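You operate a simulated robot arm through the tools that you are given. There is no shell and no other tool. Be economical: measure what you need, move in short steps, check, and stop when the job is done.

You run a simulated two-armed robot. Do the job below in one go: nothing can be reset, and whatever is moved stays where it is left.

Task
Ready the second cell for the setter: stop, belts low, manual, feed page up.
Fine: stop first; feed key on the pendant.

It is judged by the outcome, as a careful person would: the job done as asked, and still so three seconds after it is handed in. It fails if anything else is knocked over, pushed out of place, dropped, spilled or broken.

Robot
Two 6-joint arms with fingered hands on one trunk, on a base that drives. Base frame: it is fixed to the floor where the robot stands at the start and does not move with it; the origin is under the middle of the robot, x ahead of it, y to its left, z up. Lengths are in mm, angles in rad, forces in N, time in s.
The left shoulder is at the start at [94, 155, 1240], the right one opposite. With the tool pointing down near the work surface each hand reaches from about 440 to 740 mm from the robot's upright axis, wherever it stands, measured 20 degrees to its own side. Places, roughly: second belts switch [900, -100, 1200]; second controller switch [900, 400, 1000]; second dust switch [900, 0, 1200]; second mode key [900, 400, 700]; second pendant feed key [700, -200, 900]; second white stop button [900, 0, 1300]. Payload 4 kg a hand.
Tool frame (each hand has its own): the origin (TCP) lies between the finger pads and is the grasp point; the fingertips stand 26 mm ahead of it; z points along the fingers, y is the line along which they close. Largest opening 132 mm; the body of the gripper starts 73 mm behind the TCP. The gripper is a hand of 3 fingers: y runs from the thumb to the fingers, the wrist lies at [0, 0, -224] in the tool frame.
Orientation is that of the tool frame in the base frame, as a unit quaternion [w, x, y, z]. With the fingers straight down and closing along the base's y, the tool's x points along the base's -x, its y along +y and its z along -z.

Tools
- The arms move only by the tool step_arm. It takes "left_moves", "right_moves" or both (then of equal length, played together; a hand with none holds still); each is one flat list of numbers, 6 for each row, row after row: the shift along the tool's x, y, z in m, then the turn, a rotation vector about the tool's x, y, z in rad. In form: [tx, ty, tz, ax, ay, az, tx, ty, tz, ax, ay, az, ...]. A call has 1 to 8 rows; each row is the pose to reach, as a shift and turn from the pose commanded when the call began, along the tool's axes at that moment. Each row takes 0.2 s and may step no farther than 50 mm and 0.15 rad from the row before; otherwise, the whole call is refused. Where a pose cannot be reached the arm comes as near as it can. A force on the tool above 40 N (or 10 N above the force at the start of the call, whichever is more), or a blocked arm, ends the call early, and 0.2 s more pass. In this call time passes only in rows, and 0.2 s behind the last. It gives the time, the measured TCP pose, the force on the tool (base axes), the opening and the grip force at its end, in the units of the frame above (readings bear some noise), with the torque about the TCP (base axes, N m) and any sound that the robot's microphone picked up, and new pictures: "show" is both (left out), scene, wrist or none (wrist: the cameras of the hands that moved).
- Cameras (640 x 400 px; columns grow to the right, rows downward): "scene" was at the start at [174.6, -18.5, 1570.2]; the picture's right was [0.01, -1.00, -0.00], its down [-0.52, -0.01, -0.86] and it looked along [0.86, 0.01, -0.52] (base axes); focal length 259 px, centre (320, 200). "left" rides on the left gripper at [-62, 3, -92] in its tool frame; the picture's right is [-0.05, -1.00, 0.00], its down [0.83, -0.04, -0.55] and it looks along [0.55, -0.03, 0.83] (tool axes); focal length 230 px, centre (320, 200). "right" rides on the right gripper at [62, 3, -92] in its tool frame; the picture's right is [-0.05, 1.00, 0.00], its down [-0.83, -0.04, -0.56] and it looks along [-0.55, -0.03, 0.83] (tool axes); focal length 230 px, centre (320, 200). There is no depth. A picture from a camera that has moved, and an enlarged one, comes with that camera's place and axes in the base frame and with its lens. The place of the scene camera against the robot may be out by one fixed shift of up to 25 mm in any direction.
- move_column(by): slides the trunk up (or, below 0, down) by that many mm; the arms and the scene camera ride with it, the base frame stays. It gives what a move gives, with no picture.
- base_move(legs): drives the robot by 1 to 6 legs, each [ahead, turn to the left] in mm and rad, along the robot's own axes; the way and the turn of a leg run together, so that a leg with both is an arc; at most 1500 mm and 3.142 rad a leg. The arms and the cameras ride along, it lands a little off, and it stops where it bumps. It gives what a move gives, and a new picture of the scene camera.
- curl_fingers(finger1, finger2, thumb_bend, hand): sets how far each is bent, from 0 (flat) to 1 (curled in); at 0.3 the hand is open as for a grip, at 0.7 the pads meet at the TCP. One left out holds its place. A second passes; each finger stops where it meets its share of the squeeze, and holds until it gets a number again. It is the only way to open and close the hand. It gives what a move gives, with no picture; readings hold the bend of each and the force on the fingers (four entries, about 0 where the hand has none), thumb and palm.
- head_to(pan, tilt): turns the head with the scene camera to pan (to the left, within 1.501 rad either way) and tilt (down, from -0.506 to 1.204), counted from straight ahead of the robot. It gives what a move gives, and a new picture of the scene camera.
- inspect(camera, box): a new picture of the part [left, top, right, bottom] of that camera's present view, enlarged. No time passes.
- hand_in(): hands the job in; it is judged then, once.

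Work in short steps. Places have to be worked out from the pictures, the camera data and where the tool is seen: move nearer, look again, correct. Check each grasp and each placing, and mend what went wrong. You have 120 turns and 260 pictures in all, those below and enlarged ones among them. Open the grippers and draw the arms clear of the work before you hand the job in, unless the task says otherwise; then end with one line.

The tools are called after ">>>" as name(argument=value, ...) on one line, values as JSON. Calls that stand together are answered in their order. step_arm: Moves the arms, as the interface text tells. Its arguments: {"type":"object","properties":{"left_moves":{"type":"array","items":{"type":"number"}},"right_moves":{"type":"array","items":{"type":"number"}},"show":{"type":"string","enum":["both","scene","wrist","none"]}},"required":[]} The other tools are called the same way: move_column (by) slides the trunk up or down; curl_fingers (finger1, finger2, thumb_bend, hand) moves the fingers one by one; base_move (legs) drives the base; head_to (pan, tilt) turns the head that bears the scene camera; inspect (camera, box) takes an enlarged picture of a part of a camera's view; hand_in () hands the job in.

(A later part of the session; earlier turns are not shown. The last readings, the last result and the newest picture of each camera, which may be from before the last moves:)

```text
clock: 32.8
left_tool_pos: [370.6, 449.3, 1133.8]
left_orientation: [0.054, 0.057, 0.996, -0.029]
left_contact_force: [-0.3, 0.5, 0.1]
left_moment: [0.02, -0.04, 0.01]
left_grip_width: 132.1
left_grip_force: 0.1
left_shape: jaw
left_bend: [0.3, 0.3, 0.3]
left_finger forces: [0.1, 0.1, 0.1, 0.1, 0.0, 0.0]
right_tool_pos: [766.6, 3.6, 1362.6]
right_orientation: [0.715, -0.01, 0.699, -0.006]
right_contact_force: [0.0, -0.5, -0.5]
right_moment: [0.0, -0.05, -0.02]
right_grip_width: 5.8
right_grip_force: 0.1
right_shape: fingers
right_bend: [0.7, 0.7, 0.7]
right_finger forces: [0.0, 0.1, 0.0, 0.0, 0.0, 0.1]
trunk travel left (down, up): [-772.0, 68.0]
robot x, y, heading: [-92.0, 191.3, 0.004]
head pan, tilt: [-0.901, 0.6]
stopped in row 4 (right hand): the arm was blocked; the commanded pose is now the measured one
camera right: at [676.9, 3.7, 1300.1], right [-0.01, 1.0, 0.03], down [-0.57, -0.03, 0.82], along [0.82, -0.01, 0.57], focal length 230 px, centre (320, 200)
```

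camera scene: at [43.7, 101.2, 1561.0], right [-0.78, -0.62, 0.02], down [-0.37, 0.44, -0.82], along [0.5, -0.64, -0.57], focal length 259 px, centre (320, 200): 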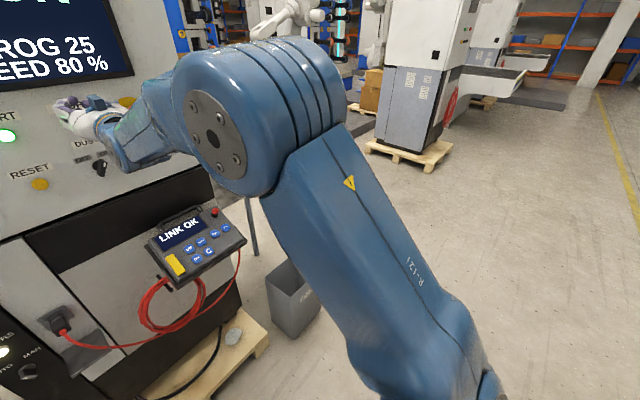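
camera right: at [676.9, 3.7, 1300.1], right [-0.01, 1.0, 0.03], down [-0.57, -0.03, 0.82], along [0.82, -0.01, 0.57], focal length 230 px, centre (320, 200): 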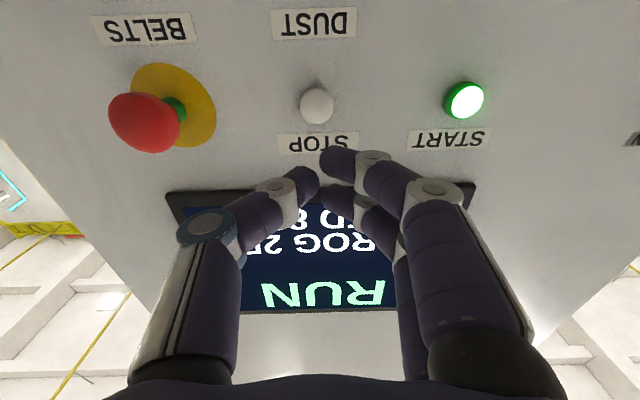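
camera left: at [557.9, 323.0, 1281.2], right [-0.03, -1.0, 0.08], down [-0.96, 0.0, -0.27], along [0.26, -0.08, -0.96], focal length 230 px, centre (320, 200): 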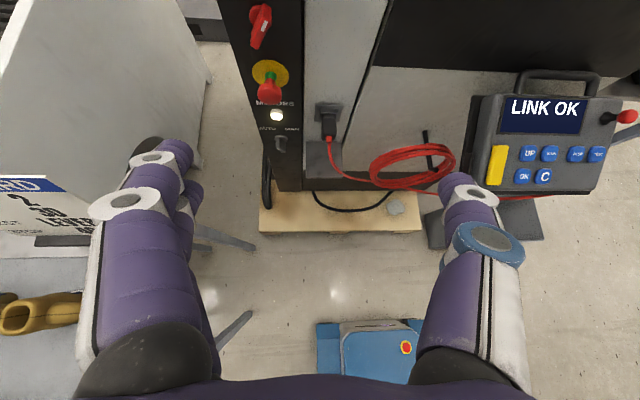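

Blocked at the same world x≈767 as earlier, which suggests a real obstacle. I'll look at the hand and panel from the head camera.

>>> head_to(pan=-0.3, tilt=0.35)

>>> inspect(camera="scene", box=[220, 120, 420, 245])

```text
clock: 33.8
left_tool_pos: [374.5, 450.2, 1131.1]
left_orientation: [0.052, 0.056, 0.997, -0.027]
left_contact_force: [-0.1, 0.1, -0.8]
left_moment: [0.02, 0.04, 0.01]
left_grip_width: 132.0
left_grip_force: 0.0
left_shape: jaw
left_bend: [0.3, 0.3, 0.3]
left_finger forces: [0.0, 0.1, 0.0, 0.1, 0.1, 0.1]
right_tool_pos: [773.0, 3.1, 1359.7]
right_orientation: [0.713, -0.01, 0.701, -0.005]
right_contact_force: [0.1, -1.0, -0.3]
right_moment: [0.0, -0.01, 0.02]
right_grip_width: 5.8
right_grip_force: 0.2
right_shape: fingers
right_bend: [0.7, 0.7, 0.7]
right_finger forces: [0.0, 0.0, 0.1, 0.0, 0.0, 0.1]
trunk travel left (down, up): [-772.0, 68.0]
robot x, y, heading: [-93.9, 187.9, 0.004]
head pan, tilt: [-0.3, 0.351]
camera scene: at [79.9, 142.6, 1582.9], right [-0.29, -0.96, 0.01], down [-0.35, 0.1, -0.93], along [0.89, -0.28, -0.36], focal length 259 px, centre (320, 200)
```

scene: 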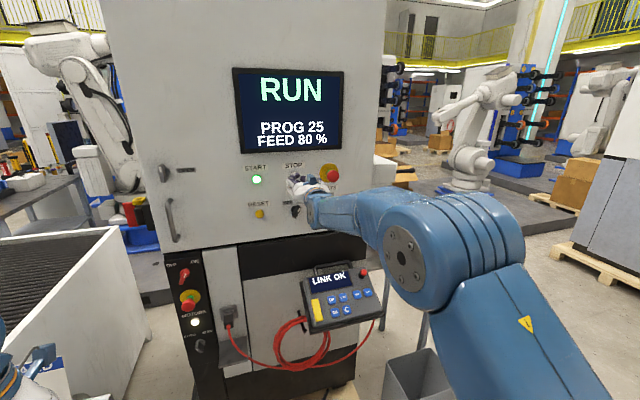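

```text
3.20 times, centred on (320, 182) of scene
camera zoom: at [79.9, 142.6, 1582.9], right [-0.29, -0.96, 0.01], down [-0.35, 0.1, -0.93], along [0.89, -0.28, -0.36], focal length 830 px, centre (320, 256)
```

zoom: 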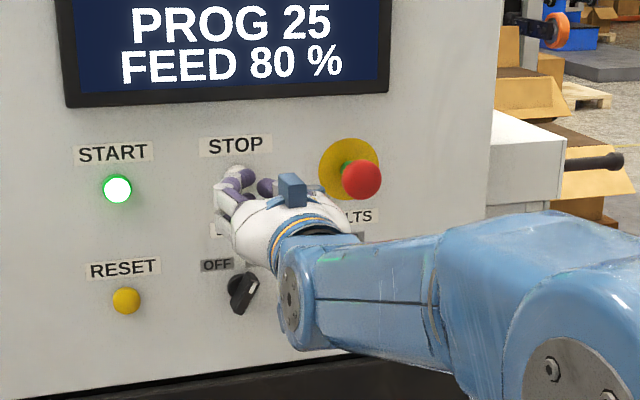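

No visible obstacle near the hand. I'll try small, slow steps: level the pitch and correct height, then 10 mm forward with pauses.

>>> step_arm(right_moves=[0.006, 0, -0.005, 0, 0.006, 0, 0.012, 0, -0.01, 0, 0.012, 0, 0.016, 0, -0.01, 0, 0.016, 0, 0.016, 0, -0.01, 0, 0.016, 0, 0.016, 0, 0.0, 0, 0.016, 0, 0.016, 0, 0.0, 0, 0.016, 0, 0.016, 0, 0.01, 0, 0.016, 0, 0.016, 0, 0.01, 0, 0.016, 0], show="none")

```text
clock: 34.2
left_tool_pos: [346.8, 447.5, 1130.9]
left_orientation: [0.047, 0.056, 0.997, -0.029]
left_contact_force: [-0.6, 0.7, 0.2]
left_moment: [-0.03, -0.01, 0.01]
left_grip_width: 131.9
left_grip_force: 0.0
left_shape: jaw
left_bend: [0.3, 0.3, 0.3]
left_finger forces: [0.0, 0.1, 0.1, 0.0, 0.0, 0.0]
right_tool_pos: [739.9, 4.3, 1376.7]
right_orientation: [0.72, -0.01, 0.694, -0.005]
right_contact_force: [-1.2, 0.9, -0.1]
right_moment: [-0.03, 0.0, -0.02]
right_grip_width: 5.8
right_grip_force: 0.0
right_shape: fingers
right_bend: [0.7, 0.7, 0.7]
right_finger forces: [0.0, 0.1, 0.1, 0.1, 0.0, 0.0]
trunk travel left (down, up): [-772.0, 68.0]
robot x, y, heading: [-95.5, 193.3, 0.005]
head pan, tilt: [-0.3, 0.351]
stopped in row 1 (right hand): the arm was blocked; the commanded pose is now the measured one
```

The arm recoils when blocked. To tell whether the limit is in the arm or in the world, I'll set the arm back to its good pose (716, 1344) and advance by the base instead.

>>> step_arm(right_moves=[0.006, 0, -0.024, 0, 0.01, 0, 0.018, 0, -0.025, 0, 0.02, 0, 0.033, -0.001, -0.025, 0, 0.037, 0, 0.033, -0.001, -0.025, 0, 0.037, 0], show="none")

>>> base_move(legs=[[60, 0]])

```text
clock: 35.2
left_tool_pos: [352.8, 448.1, 1130.6]
left_orientation: [0.047, 0.058, 0.997, -0.028]
left_contact_force: [0.6, 0.2, 0.2]
left_moment: [0.0, 0.02, -0.01]
left_grip_width: 132.0
left_grip_force: 0.1
left_shape: jaw
left_bend: [0.3, 0.3, 0.3]
left_finger forces: [0.0, 0.0, 0.1, 0.0, 0.1, 0.1]
right_tool_pos: [722.2, 0.7, 1338.4]
right_orientation: [0.706, -0.01, 0.708, -0.005]
right_contact_force: [-0.9, 0.8, -0.1]
right_moment: [0.02, 0.01, -0.03]
right_grip_width: 5.7
right_grip_force: 0.1
right_shape: fingers
right_bend: [0.7, 0.7, 0.7]
right_finger forces: [0.0, 0.0, 0.0, 0.0, 0.0, 0.0]
trunk travel left (down, up): [-772.0, 68.0]
robot x, y, heading: [-99.0, 188.3, -0.001]
head pan, tilt: [-0.3, 0.351]
```

```text
clock: 36.1
left_tool_pos: [400.8, 448.9, 1137.9]
left_orientation: [0.057, 0.058, 0.996, -0.028]
left_contact_force: [-0.5, 0.2, 0.9]
left_moment: [-0.02, 0.0, 0.02]
left_grip_width: 131.9
left_grip_force: 0.1
left_shape: jaw
left_bend: [0.3, 0.3, 0.3]
left_finger forces: [0.1, 0.1, 0.0, 0.0, 0.0, 0.0]
right_tool_pos: [765.3, -0.7, 1349.7]
right_orientation: [0.71, -0.01, 0.704, -0.007]
right_contact_force: [0.5, 0.4, 0.1]
right_moment: [0.03, 0.03, 0.01]
right_grip_width: 5.9
right_grip_force: 0.0
right_shape: fingers
right_bend: [0.7, 0.7, 0.7]
right_finger forces: [0.1, 0.0, 0.0, 0.1, 0.0, 0.1]
trunk travel left (down, up): [-772.0, 68.0]
robot x, y, heading: [-35.1, 186.9, 0.001]
head pan, tilt: [-0.3, 0.351]
camera scene: at [118.2, 143.3, 1585.4], right [-0.29, -0.96, 0.0], down [-0.33, 0.1, -0.94], along [0.9, -0.28, -0.35], focal length 259 px, centre (320, 200)
```

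scene: 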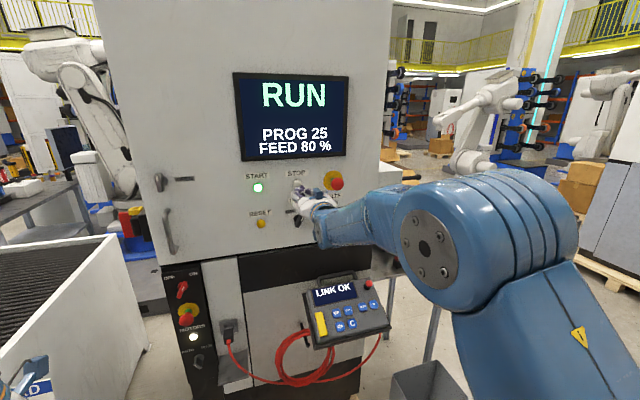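

The base moved 64 mm but the readings appear taken before the arms settled. I'll wait a few zero rows and read again.

>>> step_arm(right_moves=[0, 0, 0, 0, 0, 0, 0, 0, 0, 0, 0, 0, 0, 0, 0, 0, 0, 0], show="wrist")

```text
clock: 36.9
left_tool_pos: [388.0, 446.2, 1113.4]
left_orientation: [0.02, 0.058, 0.998, -0.03]
left_contact_force: [0.3, 0.5, 0.5]
left_moment: [0.0, 0.0, 0.03]
left_grip_width: 132.0
left_grip_force: 0.0
left_shape: jaw
left_bend: [0.3, 0.3, 0.3]
left_finger forces: [0.0, 0.0, 0.0, 0.1, 0.0, 0.1]
right_tool_pos: [758.1, 0.5, 1352.9]
right_orientation: [0.712, -0.01, 0.702, -0.006]
right_contact_force: [0.7, -0.6, 0.1]
right_moment: [0.01, -0.04, 0.01]
right_grip_width: 5.7
right_grip_force: 0.0
right_shape: fingers
right_bend: [0.7, 0.7, 0.7]
right_finger forces: [0.0, 0.0, 0.1, 0.0, 0.1, 0.0]
trunk travel left (down, up): [-772.0, 68.0]
robot x, y, heading: [-38.4, 187.4, 0.006]
head pan, tilt: [-0.3, 0.351]
camera right: at [668.3, 0.0, 1290.0], right [-0.01, 1.0, 0.03], down [-0.57, -0.03, 0.82], along [0.82, -0.01, 0.57], focal length 230 px, centre (320, 200)
```

right: 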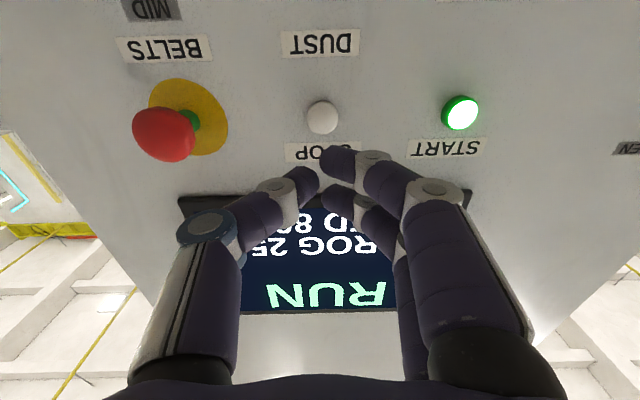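

Hand is at [758,0.5,1353], robot at x=-38, arm not blocked. Trying small steps forward with slight downward correction.

>>> step_arm(right_moves=[0.004, 0, 0.005, 0, 0.004, 0, 0.008, 0, 0.01, 0, 0.008, 0, 0.01, 0, 0.015, 0, 0.01, 0, 0.01, 0, 0.02, 0, 0.01, 0, 0.01, 0, 0.02, 0, 0.01, 0], show="none")

```text
clock: 38.1
left_tool_pos: [385.2, 446.1, 1113.9]
left_orientation: [0.02, 0.058, 0.998, -0.029]
left_contact_force: [-0.1, -0.3, 0.3]
left_moment: [-0.01, 0.0, -0.01]
left_grip_width: 132.1
left_grip_force: 0.1
left_shape: jaw
left_bend: [0.3, 0.3, 0.3]
left_finger forces: [0.1, 0.1, 0.0, 0.0, 0.0, 0.0]
right_tool_pos: [779.1, -0.3, 1343.7]
right_orientation: [0.708, -0.01, 0.706, -0.006]
right_contact_force: [0.3, 0.8, -0.9]
right_moment: [-0.01, -0.01, 0.0]
right_grip_width: 5.5
right_grip_force: 0.1
right_shape: fingers
right_bend: [0.7, 0.7, 0.7]
right_finger forces: [0.0, 0.0, 0.0, 0.0, 0.0, 0.0]
trunk travel left (down, up): [-772.0, 68.0]
robot x, y, heading: [-34.9, 188.9, 0.002]
head pan, tilt: [-0.3, 0.351]
```

That worked to 779, so the limit is the arm's, not the world's. I'll bring the base 30 mm further so the arm stays within its good range.

>>> base_move(legs=[[30, 0]])

>>> step_arm(right_moves=[0, 0, 0, 0, 0, 0, 0, 0, 0, 0, 0, 0], show="wrist")

```text
clock: 39.0
left_tool_pos: [411.7, 445.8, 1115.1]
left_orientation: [0.023, 0.057, 0.998, -0.03]
left_contact_force: [-0.7, 0.6, 0.0]
left_moment: [0.02, -0.05, -0.01]
left_grip_width: 131.9
left_grip_force: 0.1
left_shape: jaw
left_bend: [0.3, 0.3, 0.3]
left_finger forces: [0.1, 0.1, 0.0, 0.0, 0.0, 0.1]
right_tool_pos: [802.0, -0.5, 1348.8]
right_orientation: [0.711, -0.01, 0.703, -0.006]
right_contact_force: [-0.7, 0.0, 0.9]
right_moment: [0.01, 0.09, -0.02]
right_grip_width: 5.7
right_grip_force: 0.0
right_shape: fingers
right_bend: [0.7, 0.7, 0.7]
right_finger forces: [0.0, 0.0, 0.1, 0.0, 0.1, 0.0]
trunk travel left (down, up): [-772.0, 68.0]
robot x, y, heading: [-5.4, 187.0, 0.001]
head pan, tilt: [-0.3, 0.351]
camera scene: at [158.7, 143.1, 1584.3], right [-0.29, -0.96, 0.0], down [-0.34, 0.1, -0.94], along [0.89, -0.28, -0.35], focal length 259 px, centre (320, 200)
```

scene: 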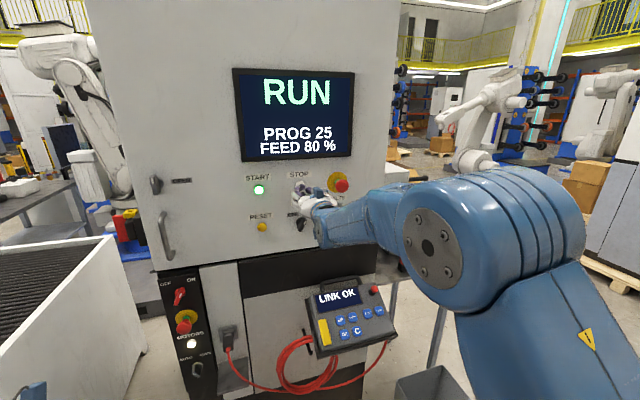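

```text
clock: 39.6
left_tool_pos: [386.5, 443.0, 1096.7]
left_orientation: [-0.01, 0.058, 0.998, -0.033]
left_contact_force: [0.4, 0.0, 0.0]
left_moment: [0.03, 0.0, 0.03]
left_grip_width: 131.8
left_grip_force: 0.0
left_shape: jaw
left_bend: [0.3, 0.3, 0.3]
left_finger forces: [0.0, 0.1, 0.0, 0.1, 0.0, 0.1]
right_tool_pos: [784.4, -1.7, 1359.7]
right_orientation: [0.715, -0.009, 0.699, -0.007]
right_contact_force: [0.6, 0.0, -0.1]
right_moment: [-0.01, -0.02, -0.01]
right_grip_width: 5.7
right_grip_force: 0.1
right_shape: fingers
right_bend: [0.7, 0.7, 0.7]
right_finger forces: [0.0, 0.0, 0.0, 0.1, 0.1, 0.0]
trunk travel left (down, up): [-772.0, 68.0]
robot x, y, heading: [-4.4, 189.0, -0.001]
head pan, tilt: [-0.3, 0.351]
camera right: at [694.5, -0.4, 1294.6], right [-0.01, 1.0, 0.03], down [-0.57, -0.03, 0.82], along [0.82, -0.01, 0.57], focal length 230 px, centre (320, 200)
```

right: 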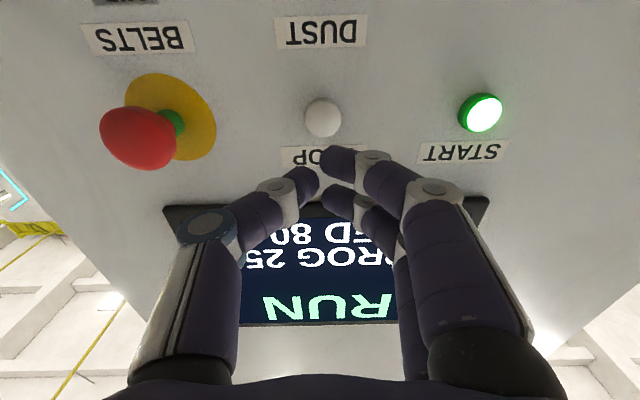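

Settled at [784,-2,1360]. Moving on in small steps: down 16 and forward 40.

>>> step_arm(right_moves=[0.005, 0, 0.005, 0, 0.005, 0, 0.01, 0.001, 0.012, 0, 0.01, 0, 0.015, 0.002, 0.019, 0, 0.015, 0, 0.016, 0.003, 0.026, 0, 0.017, 0, 0.016, 0.003, 0.033, 0, 0.017, 0, 0.016, 0.003, 0.04, 0, 0.017, 0, 0.016, 0.003, 0.04, 0, 0.017, 0], show="wrist")

```text
clock: 41.2
left_tool_pos: [388.3, 444.6, 1097.5]
left_orientation: [-0.01, 0.058, 0.998, -0.031]
left_contact_force: [0.0, -0.9, -0.8]
left_moment: [0.0, -0.01, 0.02]
left_grip_width: 132.0
left_grip_force: 0.1
left_shape: jaw
left_bend: [0.3, 0.3, 0.3]
left_finger forces: [0.0, 0.0, 0.0, 0.1, 0.1, 0.1]
right_tool_pos: [826.1, 3.6, 1342.0]
right_orientation: [0.709, -0.01, 0.705, -0.007]
right_contact_force: [-0.3, 0.4, -0.2]
right_moment: [0.0, 0.02, -0.03]
right_grip_width: 5.3
right_grip_force: 0.1
right_shape: fingers
right_bend: [0.7, 0.7, 0.7]
right_finger forces: [0.1, 0.1, 0.0, 0.0, 0.0, 0.1]
trunk travel left (down, up): [-772.0, 68.0]
robot x, y, heading: [-3.0, 193.3, 0.002]
head pan, tilt: [-0.3, 0.351]
camera right: at [734.9, 3.4, 1280.6], right [0.0, 1.0, 0.03], down [-0.56, -0.03, 0.83], along [0.83, -0.01, 0.56], focal length 230 px, centre (320, 200)
```

right: 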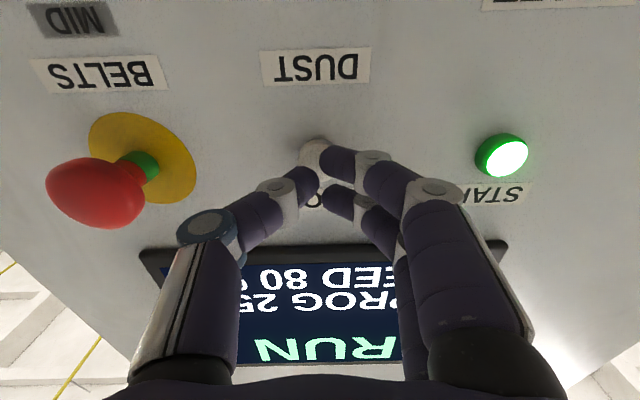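

Fingertips are just in front of STOP. Nudging 3 mm down and right, then pressing in slowly in 5 mm steps.

>>> step_arm(right_moves=[0.003, -0.003, 0.005, 0, 0, 0, 0.003, -0.003, 0.01, 0, 0, 0, 0.003, -0.003, 0.015, 0, 0, 0, 0.003, -0.003, 0.02, 0, 0, 0, 0.003, -0.003, 0.024, 0, 0, 0, 0.003, -0.003, 0.028, 0, 0, 0], show="both")

```text
clock: 42.6
left_tool_pos: [384.2, 443.9, 1097.8]
left_orientation: [-0.007, 0.059, 0.998, -0.032]
left_contact_force: [-0.2, 0.9, -0.3]
left_moment: [-0.01, 0.02, -0.05]
left_grip_width: 131.9
left_grip_force: 0.0
left_shape: jaw
left_bend: [0.3, 0.3, 0.3]
left_finger forces: [0.0, 0.0, 0.1, 0.0, 0.0, 0.1]
right_tool_pos: [849.7, -0.3, 1341.7]
right_orientation: [0.71, -0.009, 0.704, -0.007]
right_contact_force: [-16.3, 0.9, -3.3]
right_moment: [0.0, 0.04, 0.04]
right_grip_width: 4.6
right_grip_force: 8.6
right_shape: fingers
right_bend: [0.7, 0.71, 0.7]
right_finger forces: [3.5, 6.4, 0.1, 0.0, 7.2, 0.0]
trunk travel left (down, up): [-772.0, 68.0]
robot x, y, heading: [-8.7, 191.0, 0.002]
head pan, tilt: [-0.3, 0.351]
heard: click
camera scene: at [162.5, 143.1, 1583.6], right [-0.29, -0.96, 0.0], down [-0.34, 0.1, -0.93], along [0.89, -0.28, -0.36], focal length 259 px, centre (320, 200)
camera right: at [759.1, 0.4, 1279.9], right [0.0, 1.0, 0.03], down [-0.56, -0.03, 0.83], along [0.83, -0.01, 0.56], focal length 230 px, centre (320, 200)
```

scene: 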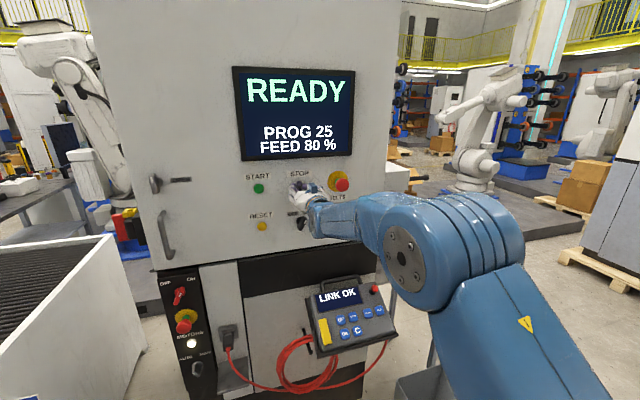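
right: 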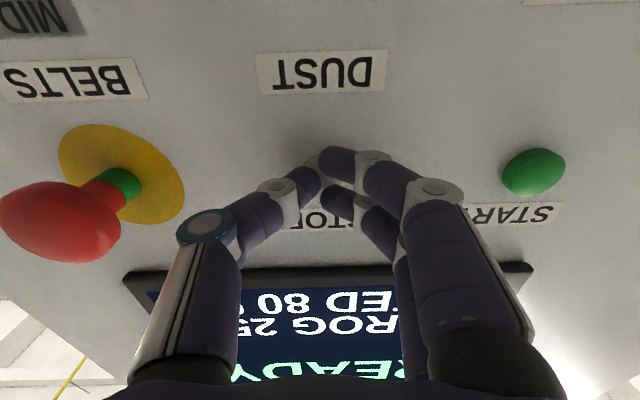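

The screen now reads READY: stopped. Retreating straight back 80 mm in steps.

>>> step_arm(right_moves=[0, 0, -0.012, 0, 0, 0, 0, 0, -0.024, 0, 0, 0, 0, 0, -0.036, 0, 0, 0, 0, 0, -0.048, 0, 0, 0, 0, 0, -0.06, 0, 0, 0, 0, 0, -0.072, 0, 0, 0, 0, 0, -0.08, 0, 0, 0], show="none")

>>> step_arm(right_moves=[0.015, -0.015, 0, 0, 0, 0, 0.03, -0.03, 0, 0, 0, 0, 0.045, -0.045, 0, 0, 0, 0, 0.06, -0.06, 0, 0, 0, 0, 0.075, -0.075, 0, 0, 0, 0, 0.09, -0.09, 0, 0, 0, 0, 0.105, -0.105, 0, 0, 0, 0, 0.12, -0.117, 0, 0, 0, 0], show="wrist")

>>> curl_fingers(hand="right", finger1=0.5, finger2=0.5, thumb_bend=0.5)

```text
clock: 44.2
left_tool_pos: [387.3, 444.0, 1096.2]
left_orientation: [-0.01, 0.058, 0.998, -0.032]
left_contact_force: [0.2, 0.1, -0.3]
left_moment: [-0.01, 0.0, -0.02]
left_grip_width: 132.0
left_grip_force: 0.0
left_shape: jaw
left_bend: [0.3, 0.3, 0.3]
left_finger forces: [0.0, 0.0, 0.1, 0.0, 0.1, 0.0]
right_tool_pos: [773.8, -1.7, 1339.5]
right_orientation: [0.709, -0.009, 0.705, -0.007]
right_contact_force: [0.9, 0.2, 0.4]
right_moment: [0.04, -0.02, 0.01]
right_grip_width: 5.6
right_grip_force: 0.0
right_shape: fingers
right_bend: [0.7, 0.7, 0.7]
right_finger forces: [0.1, 0.1, 0.0, 0.1, 0.0, 0.0]
trunk travel left (down, up): [-772.0, 68.0]
robot x, y, heading: [-4.7, 190.4, 0.001]
head pan, tilt: [-0.3, 0.351]
```

```text
clock: 46.0
left_tool_pos: [388.8, 443.4, 1097.0]
left_orientation: [-0.011, 0.058, 0.998, -0.031]
left_contact_force: [0.1, -0.8, 0.3]
left_moment: [-0.01, 0.01, -0.02]
left_grip_width: 131.7
left_grip_force: 0.1
left_shape: jaw
left_bend: [0.3, 0.3, 0.3]
left_finger forces: [0.0, 0.1, 0.0, 0.0, 0.0, 0.1]
right_tool_pos: [775.0, -120.8, 1221.6]
right_orientation: [0.709, -0.009, 0.705, -0.007]
right_contact_force: [-0.8, 0.0, 0.0]
right_moment: [0.0, 0.01, -0.02]
right_grip_width: 5.6
right_grip_force: 0.1
right_shape: fingers
right_bend: [0.7, 0.7, 0.7]
right_finger forces: [0.0, 0.1, 0.0, 0.1, 0.0, 0.1]
trunk travel left (down, up): [-772.0, 68.0]
robot x, y, heading: [-8.6, 190.2, 0.002]
head pan, tilt: [-0.3, 0.351]
camera right: at [684.7, -120.5, 1159.3], right [-0.01, 1.0, 0.03], down [-0.56, -0.03, 0.83], along [0.83, -0.01, 0.56], focal length 230 px, centre (320, 200)
```

right: 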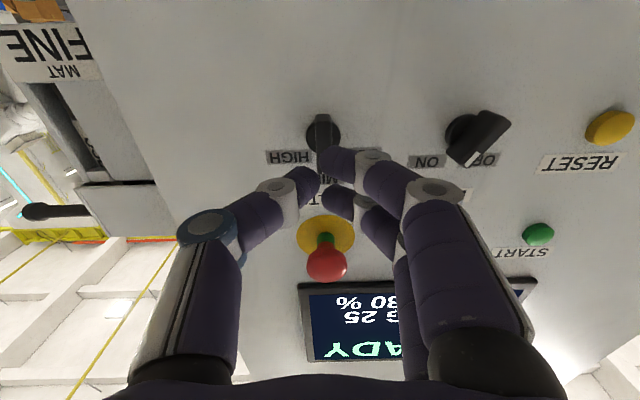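

```text
clock: 47.0
left_tool_pos: [388.0, 444.6, 1096.6]
left_orientation: [-0.01, 0.058, 0.998, -0.032]
left_contact_force: [0.2, 0.3, 0.0]
left_moment: [0.03, -0.02, -0.03]
left_grip_width: 132.0
left_grip_force: 0.1
left_shape: jaw
left_bend: [0.3, 0.3, 0.3]
left_finger forces: [0.0, 0.1, 0.0, 0.1, 0.1, 0.0]
right_tool_pos: [776.8, -119.1, 1221.0]
right_orientation: [0.709, -0.009, 0.705, -0.006]
right_contact_force: [0.4, 0.4, -0.8]
right_moment: [-0.01, 0.02, 0.01]
right_grip_width: 67.4
right_grip_force: 0.0
right_shape: fingers
right_bend: [0.5, 0.5, 0.5]
right_finger forces: [0.0, 0.1, 0.0, 0.0, 0.1, 0.1]
trunk travel left (down, up): [-772.0, 68.0]
robot x, y, heading: [-5.5, 191.1, -0.002]
head pan, tilt: [-0.3, 0.351]
```

Aligned with the BELTS knob (~[870,-120,1219]). Looking with the hand half open.

>>> inspect(camera="right", box=[200, 80, 440, 230])

```text
2.67 times, centred on (320, 155) of right
camera zoom: at [684.4, -119.5, 1160.0], right [-0.01, 1.0, 0.03], down [-0.56, -0.03, 0.83], along [0.83, -0.01, 0.56], focal length 614 px, centre (320, 320)
```

zoom: 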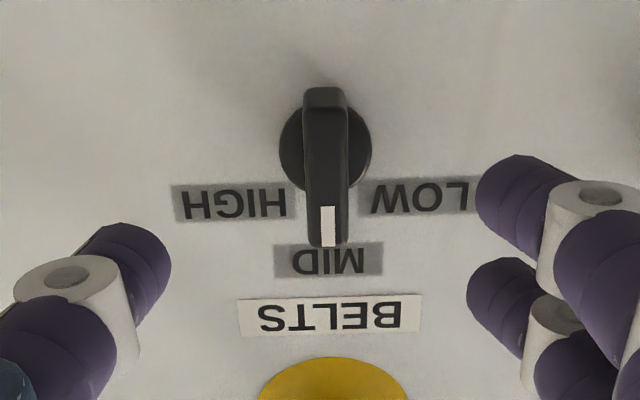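

Knob handle is vertical (MID), centred between thumb and fingers. Advancing 58 mm so the fingers straddle it.

>>> step_arm(right_moves=[0.001, 0.0005, 0.009, 0, 0, 0, 0.002, 0.0005, 0.018, 0, 0, 0, 0.002, 0.0005, 0.027, 0, 0, 0, 0.002, 0.0005, 0.035, 0, 0, 0, 0.002, 0.0005, 0.043, 0, 0, 0, 0.002, 0.0005, 0.051, 0, 0, 0, 0.002, 0.0005, 0.058, 0, 0, 0], show="wrist")

```text
clock: 48.6
left_tool_pos: [388.6, 443.2, 1095.9]
left_orientation: [-0.01, 0.059, 0.998, -0.031]
left_contact_force: [0.9, 0.3, 0.2]
left_moment: [0.01, 0.02, 0.02]
left_grip_width: 131.8
left_grip_force: 0.1
left_shape: jaw
left_bend: [0.3, 0.3, 0.3]
left_finger forces: [0.0, 0.0, 0.0, 0.0, 0.0, 0.0]
right_tool_pos: [833.7, -119.1, 1219.4]
right_orientation: [0.709, -0.009, 0.705, -0.007]
right_contact_force: [0.3, -0.3, 0.6]
right_moment: [-0.01, 0.0, 0.01]
right_grip_width: 67.3
right_grip_force: 0.0
right_shape: fingers
right_bend: [0.5, 0.5, 0.5]
right_finger forces: [0.0, 0.0, 0.1, 0.1, 0.0, 0.0]
trunk travel left (down, up): [-772.0, 68.0]
robot x, y, heading: [-4.7, 190.9, 0.001]
head pan, tilt: [-0.3, 0.351]
camera right: at [742.3, -118.6, 1158.2], right [-0.01, 1.0, 0.03], down [-0.56, -0.03, 0.83], along [0.83, -0.01, 0.56], focal length 230 px, centre (320, 200)
```

right: 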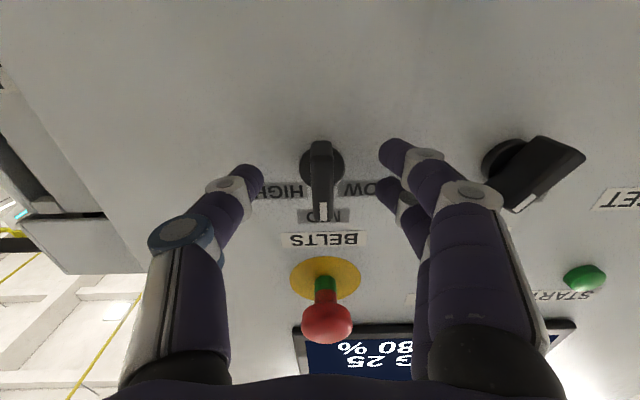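

Handle front is at about x=849; I'll go 13 mm deeper, then close on it.

>>> step_arm(right_moves=[0, 0, 0.005, 0, 0, 0, 0, 0, 0.009, 0, 0, 0, 0, 0, 0.013, 0, 0, 0], show="none")

>>> curl_fingers(hand="right", finger1=0.7, finger2=0.7, thumb_bend=0.7)

>>> inspect(camera="right", box=[200, 80, 440, 230])

```text
clock: 49.4
left_tool_pos: [386.7, 444.7, 1096.8]
left_orientation: [-0.01, 0.058, 0.998, -0.032]
left_contact_force: [-0.1, 0.2, -0.2]
left_moment: [0.01, 0.05, 0.03]
left_grip_width: 131.6
left_grip_force: 0.1
left_shape: jaw
left_bend: [0.3, 0.3, 0.3]
left_finger forces: [0.0, 0.0, 0.1, 0.0, 0.0, 0.0]
right_tool_pos: [847.2, -119.7, 1220.1]
right_orientation: [0.709, -0.01, 0.705, -0.006]
right_contact_force: [-1.0, -0.1, 0.4]
right_moment: [0.01, 0.0, 0.02]
right_grip_width: 67.0
right_grip_force: 0.1
right_shape: fingers
right_bend: [0.5, 0.5, 0.5]
right_finger forces: [0.0, 0.0, 0.0, 0.1, 0.0, 0.0]
trunk travel left (down, up): [-772.0, 68.0]
robot x, y, heading: [-11.0, 189.2, 0.004]
head pan, tilt: [-0.3, 0.351]
```

```text
clock: 50.4
left_tool_pos: [387.8, 444.9, 1096.2]
left_orientation: [-0.01, 0.057, 0.998, -0.031]
left_contact_force: [0.1, 0.0, 0.6]
left_moment: [0.02, 0.01, -0.02]
left_grip_width: 132.2
left_grip_force: 0.0
left_shape: jaw
left_bend: [0.3, 0.3, 0.3]
left_finger forces: [0.1, 0.0, 0.0, 0.1, 0.1, 0.0]
right_tool_pos: [845.8, -117.2, 1219.7]
right_orientation: [0.709, -0.011, 0.705, -0.007]
right_contact_force: [-1.0, 3.1, 0.2]
right_moment: [0.01, -0.01, 0.13]
right_grip_width: 13.5
right_grip_force: 5.4
right_shape: fingers
right_bend: [0.66, 0.66, 0.69]
right_finger forces: [2.3, 4.5, 0.0, 0.0, 4.0, 0.0]
trunk travel left (down, up): [-772.0, 68.0]
robot x, y, heading: [-5.0, 184.5, 0.007]
head pan, tilt: [-0.3, 0.351]
```

```text
2.67 times, centred on (320, 155) of right
camera zoom: at [755.5, -118.0, 1158.5], right [-0.01, 1.0, 0.03], down [-0.56, -0.03, 0.83], along [0.83, -0.01, 0.56], focal length 614 px, centre (320, 320)
```

zoom: 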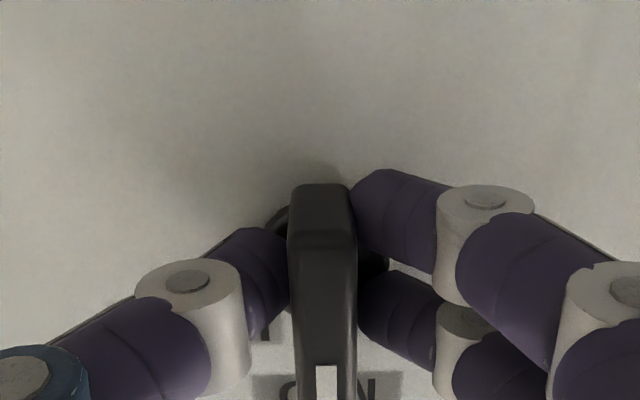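

Handle is gripped (13.5 mm, ~5 N). Turning it towards LOW (counter-clockwise seen from the front, negative about tool z).

>>> step_arm(right_moves=[0, 0, 0, 0, 0, -0.1, 0, 0, 0, 0, 0, -0.2, 0, 0, 0, 0, 0, -0.3, 0, 0, 0, 0, 0, -0.4, 0, 0, 0, 0, 0, -0.5, 0, 0, 0, 0, 0, -0.6, 0, 0, 0, 0, 0, -0.7, 0, 0, 0, 0, 0, -0.8], show="both")

```text
clock: 52.2
left_tool_pos: [387.5, 444.4, 1097.0]
left_orientation: [-0.009, 0.058, 0.998, -0.031]
left_contact_force: [0.5, 0.5, -0.8]
left_moment: [-0.01, 0.02, -0.01]
left_grip_width: 132.3
left_grip_force: 0.0
left_shape: jaw
left_bend: [0.3, 0.3, 0.3]
left_finger forces: [0.0, 0.0, 0.0, 0.0, 0.1, 0.1]
right_tool_pos: [846.5, -119.6, 1220.4]
right_orientation: [0.651, -0.283, 0.645, -0.284]
right_contact_force: [-0.3, -2.1, 1.7]
right_moment: [0.08, -0.04, -0.02]
right_grip_width: 13.6
right_grip_force: 5.1
right_shape: fingers
right_bend: [0.68, 0.67, 0.68]
right_finger forces: [2.0, 2.2, 0.1, 0.0, 6.8, 0.0]
trunk travel left (down, up): [-772.0, 68.0]
robot x, y, heading: [-8.7, 190.0, 0.003]
head pan, tilt: [-0.3, 0.351]
camera scene: at [167.1, 142.6, 1583.2], right [-0.29, -0.96, 0.01], down [-0.35, 0.1, -0.93], along [0.89, -0.28, -0.36], focal length 259 px, centre (320, 200)
camera right: at [755.2, -163.8, 1176.4], right [0.0, 0.72, -0.7], down [-0.56, 0.58, 0.59], along [0.83, 0.39, 0.4], focal length 230 px, centre (320, 200)
```

scene: 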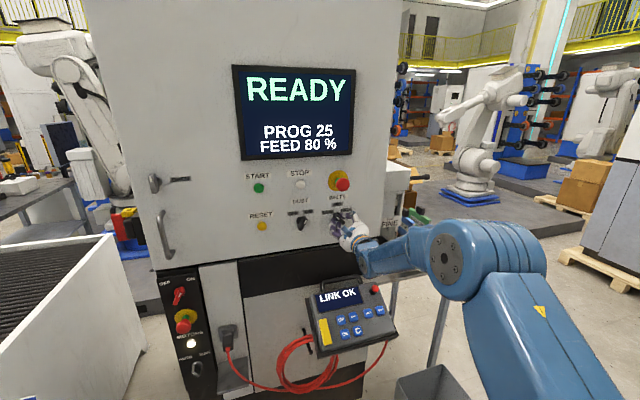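
right: 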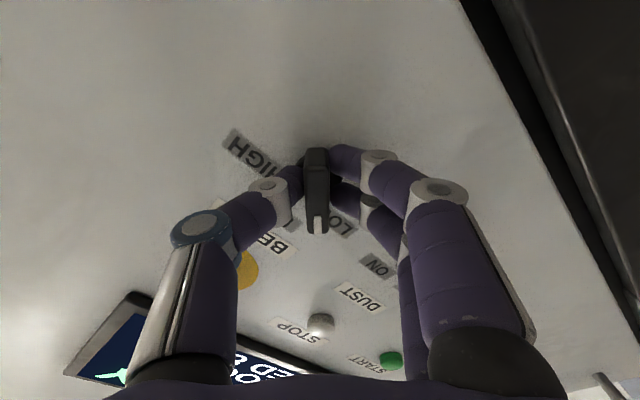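

The handle has turned with the hand about 46°, with no click and little torque. The LOW label lies nearer 60°, so I'll turn on by 0.25 rad and watch the torque.

>>> step_arm(right_moves=[0, 0, 0, 0, 0, -0.08, 0, 0, 0, 0, 0, -0.16, 0, 0, 0, 0, 0, -0.25], show="wrist")

```text
clock: 53.0
left_tool_pos: [386.8, 442.8, 1097.0]
left_orientation: [-0.008, 0.058, 0.998, -0.032]
left_contact_force: [-0.9, -0.6, -0.7]
left_moment: [-0.02, 0.01, 0.0]
left_grip_width: 131.9
left_grip_force: 0.0
left_shape: jaw
left_bend: [0.3, 0.3, 0.3]
left_finger forces: [0.0, 0.1, 0.0, 0.0, 0.1, 0.0]
right_tool_pos: [846.5, -120.8, 1221.0]
right_orientation: [0.611, -0.361, 0.605, -0.36]
right_contact_force: [-3.0, -1.5, -0.3]
right_moment: [0.15, 0.04, -0.04]
right_grip_width: 16.5
right_grip_force: 7.7
right_shape: fingers
right_bend: [0.67, 0.68, 0.68]
right_finger forces: [5.2, 1.7, 0.0, 0.0, 8.9, 0.1]
trunk travel left (down, up): [-772.0, 68.0]
robot x, y, heading: [-6.9, 191.8, 0.004]
head pan, tilt: [-0.3, 0.351]
camera right: at [755.0, -173.8, 1187.8], right [0.0, 0.52, -0.85], down [-0.56, 0.71, 0.43], along [0.83, 0.48, 0.3], focal length 230 px, centre (320, 200)
```

right: 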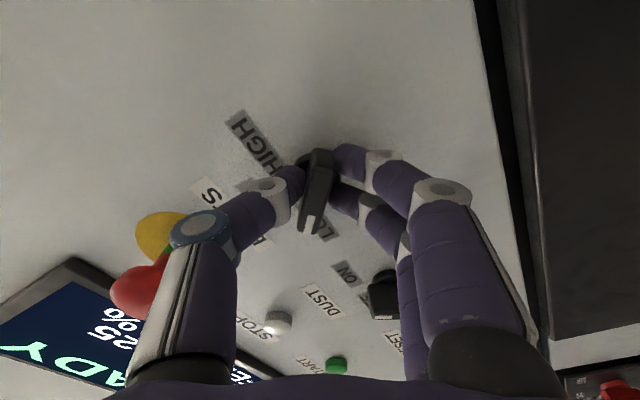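

The handle now lags the hand and torque and grip width rise, so it's at its LOW stop. Opening the fingers and checking.

>>> curl_fingers(hand="right", finger1=0.48, finger2=0.48, thumb_bend=0.48)

>>> step_arm(right_moves=[0, 0, -0.01, 0, 0, 0, 0, 0, -0.02, 0, 0, 0, 0, 0, -0.035, 0, 0, 0, 0, 0, -0.05, 0, 0, 0, 0, 0, -0.065, 0, 0, 0, 0, 0, -0.08, 0, 0, 0], show="both")

>>> inspect(camera="scene", box=[240, 160, 400, 260])

```text
clock: 54.0
left_tool_pos: [387.7, 445.6, 1096.5]
left_orientation: [-0.01, 0.059, 0.998, -0.032]
left_contact_force: [0.4, -0.7, -0.3]
left_moment: [0.03, 0.01, -0.03]
left_grip_width: 132.0
left_grip_force: 0.0
left_shape: jaw
left_bend: [0.3, 0.3, 0.3]
left_finger forces: [0.0, 0.1, 0.0, 0.0, 0.1, 0.0]
right_tool_pos: [847.3, -120.2, 1219.7]
right_orientation: [0.61, -0.361, 0.605, -0.362]
right_contact_force: [-0.4, 1.1, -0.6]
right_moment: [0.04, 0.0, 0.0]
right_grip_width: 74.0
right_grip_force: 0.1
right_shape: fingers
right_bend: [0.48, 0.48, 0.48]
right_finger forces: [0.1, 0.0, 0.0, 0.0, 0.1, 0.1]
trunk travel left (down, up): [-772.0, 68.0]
robot x, y, heading: [-5.5, 189.1, 0.003]
head pan, tilt: [-0.3, 0.351]
```

```text
clock: 55.4
left_tool_pos: [388.2, 444.2, 1097.3]
left_orientation: [-0.01, 0.058, 0.998, -0.032]
left_contact_force: [1.1, -0.2, -0.3]
left_moment: [0.0, 0.0, -0.02]
left_grip_width: 131.8
left_grip_force: 0.1
left_shape: jaw
left_bend: [0.3, 0.3, 0.3]
left_finger forces: [0.1, 0.0, 0.0, 0.0, 0.1, 0.0]
right_tool_pos: [765.9, -118.7, 1219.4]
right_orientation: [0.611, -0.362, 0.605, -0.36]
right_contact_force: [-0.6, 0.0, 0.0]
right_moment: [-0.02, 0.02, 0.01]
right_grip_width: 74.0
right_grip_force: 0.0
right_shape: fingers
right_bend: [0.48, 0.48, 0.48]
right_finger forces: [0.0, 0.0, 0.0, 0.0, 0.0, 0.1]
trunk travel left (down, up): [-772.0, 68.0]
robot x, y, heading: [-8.4, 189.4, 0.004]
head pan, tilt: [-0.3, 0.351]
camera scene: at [166.8, 142.8, 1583.3], right [-0.29, -0.96, 0.01], down [-0.35, 0.1, -0.93], along [0.89, -0.28, -0.36], focal length 259 px, centre (320, 200)
camera right: at [674.5, -172.9, 1187.5], right [0.0, 0.52, -0.85], down [-0.56, 0.71, 0.43], along [0.83, 0.48, 0.3], focal length 230 px, centre (320, 200)
```

scene: 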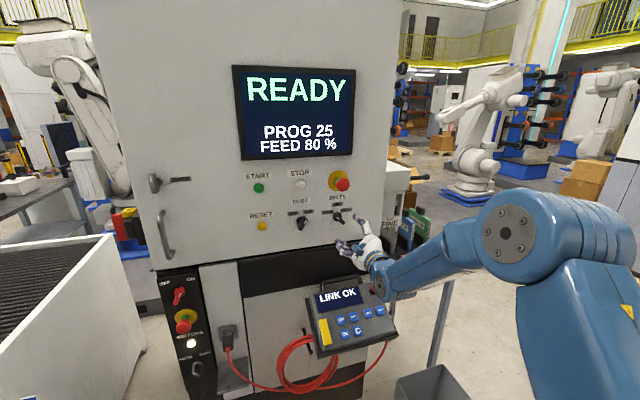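
right: 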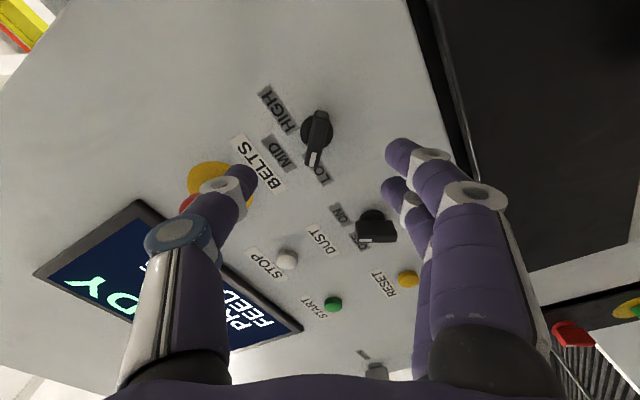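

```text
4.00 times, centred on (320, 210) of scene
camera zoom: at [166.8, 142.8, 1583.3], right [-0.29, -0.96, 0.01], down [-0.35, 0.1, -0.93], along [0.89, -0.28, -0.36], focal length 1037 px, centre (320, 160)
```

zoom: 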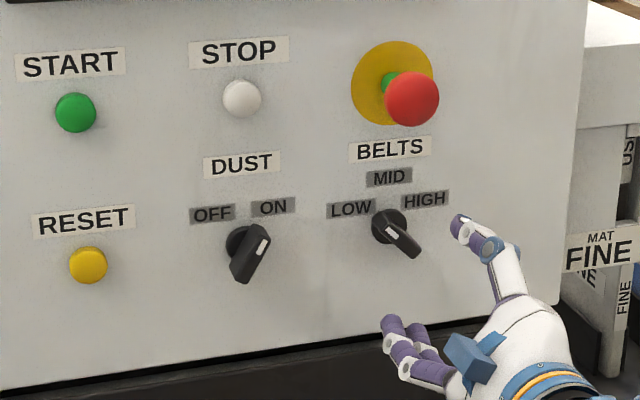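

BELTS now points to LOW, DUST is untouched. Next the mode key, best with the left hand from near the start line. I'll back off and shift right to y≈0, well clear of everything.

>>> base_move(legs=[[-150, 0], [0, 0.3], [-400, 0], [0, -0.6], [250, 0], [0, 0.3]])

>>> head_to(pan=0.2, tilt=0.6)

```text
clock: 64.1
left_tool_pos: [111.5, 245.0, 1104.4]
left_orientation: [0.003, 0.064, 0.997, -0.03]
left_contact_force: [-0.7, 0.4, 0.3]
left_moment: [-0.03, -0.01, -0.01]
left_grip_width: 132.1
left_grip_force: 0.0
left_shape: jaw
left_bend: [0.3, 0.3, 0.3]
left_finger forces: [0.1, 0.1, 0.0, 0.0, 0.0, 0.0]
right_tool_pos: [472.8, -321.7, 1219.4]
right_orientation: [0.609, -0.359, 0.607, -0.362]
right_contact_force: [-0.7, -0.4, 0.4]
right_moment: [-0.03, -0.01, -0.02]
right_grip_width: 74.1
right_grip_force: 0.0
right_shape: fingers
right_bend: [0.48, 0.48, 0.48]
right_finger forces: [0.1, 0.0, 0.0, 0.0, 0.1, 0.0]
trunk travel left (down, up): [-772.0, 68.0]
robot x, y, heading: [-296.6, -8.2, -0.008]
head pan, tilt: [-0.3, 0.351]
camera scene: at [-123.4, -55.9, 1583.2], right [-0.3, -0.95, 0.01], down [-0.35, 0.1, -0.93], along [0.89, -0.28, -0.36], focal length 259 px, centre (320, 200)
```

scene: 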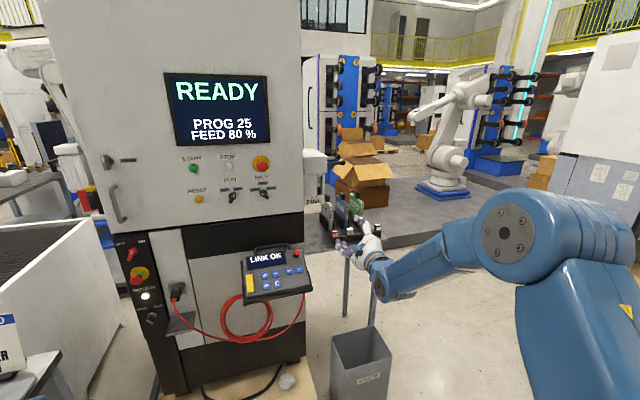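

```text
clock: 65.0
left_tool_pos: [82.2, 241.5, 1087.6]
left_orientation: [-0.024, 0.064, 0.997, -0.032]
left_contact_force: [0.8, 0.0, 0.2]
left_moment: [0.01, -0.03, -0.02]
left_grip_width: 132.2
left_grip_force: 0.0
left_shape: jaw
left_bend: [0.3, 0.3, 0.3]
left_finger forces: [0.1, 0.0, 0.0, 0.0, 0.0, 0.1]
right_tool_pos: [449.4, -319.8, 1233.6]
right_orientation: [0.616, -0.355, 0.601, -0.367]
right_contact_force: [0.5, 0.0, 0.2]
right_moment: [-0.02, 0.01, 0.0]
right_grip_width: 74.5
right_grip_force: 0.1
right_shape: fingers
right_bend: [0.48, 0.48, 0.48]
right_finger forces: [0.0, 0.0, 0.0, 0.0, 0.0, 0.0]
trunk travel left (down, up): [-772.0, 68.0]
robot x, y, heading: [-298.2, -9.2, -0.011]
head pan, tilt: [0.201, 0.6]
camera scene: at [-127.1, -11.5, 1560.7], right [0.19, -0.98, 0.0], down [-0.57, -0.11, -0.82], along [0.8, 0.16, -0.58], focal length 259 px, centre (320, 200)
```

scene: 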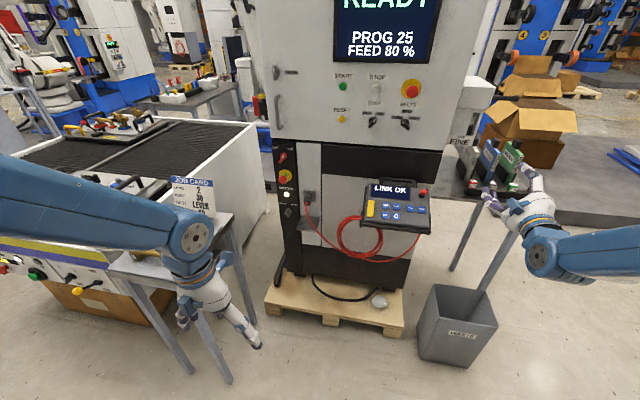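

Clear. Now extending the left hand forward (tool still down), ready to rotate it to point ahead; also raising nothing else yet.

>>> step_arm(left_moves=[-0.03, 0.01, 0, 0, 0, 0, -0.06, 0.02, 0, 0, 0, 0, -0.09, 0.03, 0, 0, 0, 0, -0.12, 0.04, 0, 0, 0, 0, -0.15, 0.05, 0, 0, 0, 0, -0.18, 0.06, 0, 0, 0, 0, -0.2, 0.07, 0, 0, 0, 0, -0.22, 0.08, 0, 0, 0, 0], show="none")

```text
clock: 66.8
left_tool_pos: [323.3, 293.5, 1111.5]
left_orientation: [0.013, 0.066, 0.997, -0.03]
left_contact_force: [0.1, -0.2, -0.7]
left_moment: [-0.01, 0.02, 0.01]
left_grip_width: 132.1
left_grip_force: 0.0
left_shape: jaw
left_bend: [0.3, 0.3, 0.3]
left_finger forces: [0.0, 0.0, 0.0, 0.0, 0.0, 0.0]
right_tool_pos: [452.6, -319.7, 1232.3]
right_orientation: [0.615, -0.355, 0.601, -0.366]
right_contact_force: [0.4, 0.7, 0.1]
right_moment: [0.0, 0.04, 0.01]
right_grip_width: 74.2
right_grip_force: 0.1
right_shape: fingers
right_bend: [0.48, 0.48, 0.48]
right_finger forces: [0.1, 0.0, 0.0, 0.0, 0.1, 0.1]
trunk travel left (down, up): [-772.0, 68.0]
robot x, y, heading: [-296.2, -3.3, -0.003]
head pan, tilt: [0.201, 0.6]
```

Rotating the left hand upward about its wrist so it points ahead.

>>> step_arm(left_moves=[-0.0313, 0, -0.0022, 0, -0.14, 0, -0.0619, 0, -0.0087, 0, -0.28, 0, -0.0913, 0, -0.0194, 0, -0.42, 0, -0.119, 0, -0.0342, 0, -0.56, 0, -0.1443, 0, -0.0527, 0, -0.7, 0, -0.1668, 0, -0.0746, 0, -0.84, 0, -0.186, 0, -0.0993, 0, -0.98, 0, -0.2016, 0, -0.1265, 0, -1.12, 0], show="none")

```text
clock: 68.6
left_tool_pos: [523.7, 277.2, 1249.0]
left_orientation: [0.539, 0.04, 0.839, -0.059]
left_contact_force: [-0.3, 0.1, 0.3]
left_moment: [0.01, 0.0, 0.03]
left_grip_width: 132.1
left_grip_force: 0.0
left_shape: jaw
left_bend: [0.3, 0.3, 0.3]
left_finger forces: [0.0, 0.0, 0.0, 0.0, 0.0, 0.0]
right_tool_pos: [451.6, -320.9, 1233.2]
right_orientation: [0.615, -0.356, 0.601, -0.366]
right_contact_force: [0.4, -0.8, 0.5]
right_moment: [-0.01, -0.01, 0.02]
right_grip_width: 74.3
right_grip_force: 0.0
right_shape: fingers
right_bend: [0.48, 0.48, 0.48]
right_finger forces: [0.0, 0.0, 0.0, 0.0, 0.1, 0.0]
trunk travel left (down, up): [-772.0, 68.0]
robot x, y, heading: [-296.0, -8.1, -0.005]
head pan, tilt: [0.201, 0.6]
```

Following well. Finishing to a level, straight-ahead pose.

>>> step_arm(left_moves=[-0.024, 0.016, -0.006, -0.043, -0.107, 0.01, -0.048, 0.031, -0.013, -0.087, -0.213, 0.019, -0.072, 0.047, -0.02, -0.13, -0.32, 0.028, -0.096, 0.0625, -0.0265, -0.174, -0.427, 0.038], show="none")

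```text
clock: 69.6
left_tool_pos: [543.2, 343.7, 1339.0]
left_orientation: [0.709, -0.007, 0.705, 0.016]
left_contact_force: [0.5, 0.2, -0.4]
left_moment: [0.01, -0.02, -0.03]
left_grip_width: 131.9
left_grip_force: 0.1
left_shape: jaw
left_bend: [0.3, 0.3, 0.3]
left_finger forces: [0.1, 0.0, 0.0, 0.0, 0.0, 0.0]
right_tool_pos: [451.5, -318.8, 1233.0]
right_orientation: [0.615, -0.356, 0.601, -0.366]
right_contact_force: [-0.2, 0.1, -0.1]
right_moment: [0.0, 0.0, 0.03]
right_grip_width: 74.5
right_grip_force: 0.0
right_shape: fingers
right_bend: [0.48, 0.48, 0.48]
right_finger forces: [0.1, 0.0, 0.1, 0.0, 0.1, 0.1]
trunk travel left (down, up): [-772.0, 68.0]
robot x, y, heading: [-296.6, -7.0, -0.006]
head pan, tilt: [0.201, 0.6]
```

Left is level at [543,344,1339]. Before lowering the trunk, I'll bring the right hand back: undo its roll and raise it 100 mm.

>>> step_arm(right_moves=[-0.006, -0.011, 0, 0, 0, 0.13, -0.0125, -0.022, 0, 0, 0, 0.26, -0.019, -0.033, 0, 0, 0, 0.39, -0.025, -0.0435, 0, 0, 0, 0.53, -0.031, -0.054, 0, 0, 0, 0.66, -0.0375, -0.065, 0, 0, 0, 0.79, -0.044, -0.076, 0, 0, 0, 0.92, -0.05, -0.087, 0, 0, 0, 1.05], show="none")

```text
clock: 71.4
left_tool_pos: [542.3, 342.3, 1339.0]
left_orientation: [0.709, -0.005, 0.705, 0.016]
left_contact_force: [0.2, 0.2, -0.1]
left_moment: [0.01, -0.01, 0.0]
left_grip_width: 131.8
left_grip_force: 0.0
left_shape: jaw
left_bend: [0.3, 0.3, 0.3]
left_finger forces: [0.1, 0.1, 0.1, 0.1, 0.0, 0.0]
right_tool_pos: [449.2, -318.9, 1333.3]
right_orientation: [0.716, -0.005, 0.698, -0.008]
right_contact_force: [0.0, 0.8, -0.8]
right_moment: [-0.05, 0.0, 0.01]
right_grip_width: 74.5
right_grip_force: 0.0
right_shape: fingers
right_bend: [0.48, 0.48, 0.48]
right_finger forces: [0.0, 0.0, 0.0, 0.0, 0.0, 0.0]
trunk travel left (down, up): [-772.0, 68.0]
robot x, y, heading: [-296.3, -9.0, -0.002]
head pan, tilt: [0.201, 0.6]
```

Folding the right hand down about its raised wrist, to keep it close and high.

>>> step_arm(right_moves=[0.0063, 0, -0.0022, 0, 0.14, 0, 0.0119, 0, -0.0087, 0, 0.28, 0, 0.0163, 0, -0.0194, 0, 0.42, 0, 0.019, 0, -0.0342, 0, 0.56, 0, 0.0193, 0, -0.0527, 0, 0.7, 0, 0.0168, 0, -0.0746, 0, 0.84, 0, 0.011, 0, -0.0993, 0, 0.98, 0, 0.0016, 0, -0.1265, 0, 1.12, 0], show="none")

```text
clock: 73.2
left_tool_pos: [542.6, 341.9, 1339.5]
left_orientation: [0.709, -0.006, 0.705, 0.017]
left_contact_force: [-0.2, -0.7, -0.3]
left_moment: [-0.06, -0.03, 0.0]
left_grip_width: 132.1
left_grip_force: 0.0
left_shape: jaw
left_bend: [0.3, 0.3, 0.3]
left_finger forces: [0.0, 0.0, 0.0, 0.1, 0.0, 0.1]
right_tool_pos: [321.9, -317.5, 1330.9]
right_orientation: [0.235, -0.002, 0.972, -0.01]
right_contact_force: [-0.9, 0.1, 0.1]
right_moment: [0.0, -0.03, -0.03]
right_grip_width: 74.6
right_grip_force: 0.1
right_shape: fingers
right_bend: [0.48, 0.48, 0.48]
right_finger forces: [0.1, 0.0, 0.0, 0.0, 0.0, 0.1]
trunk travel left (down, up): [-772.0, 68.0]
robot x, y, heading: [-295.1, -8.0, -0.005]
head pan, tilt: [0.201, 0.6]
```

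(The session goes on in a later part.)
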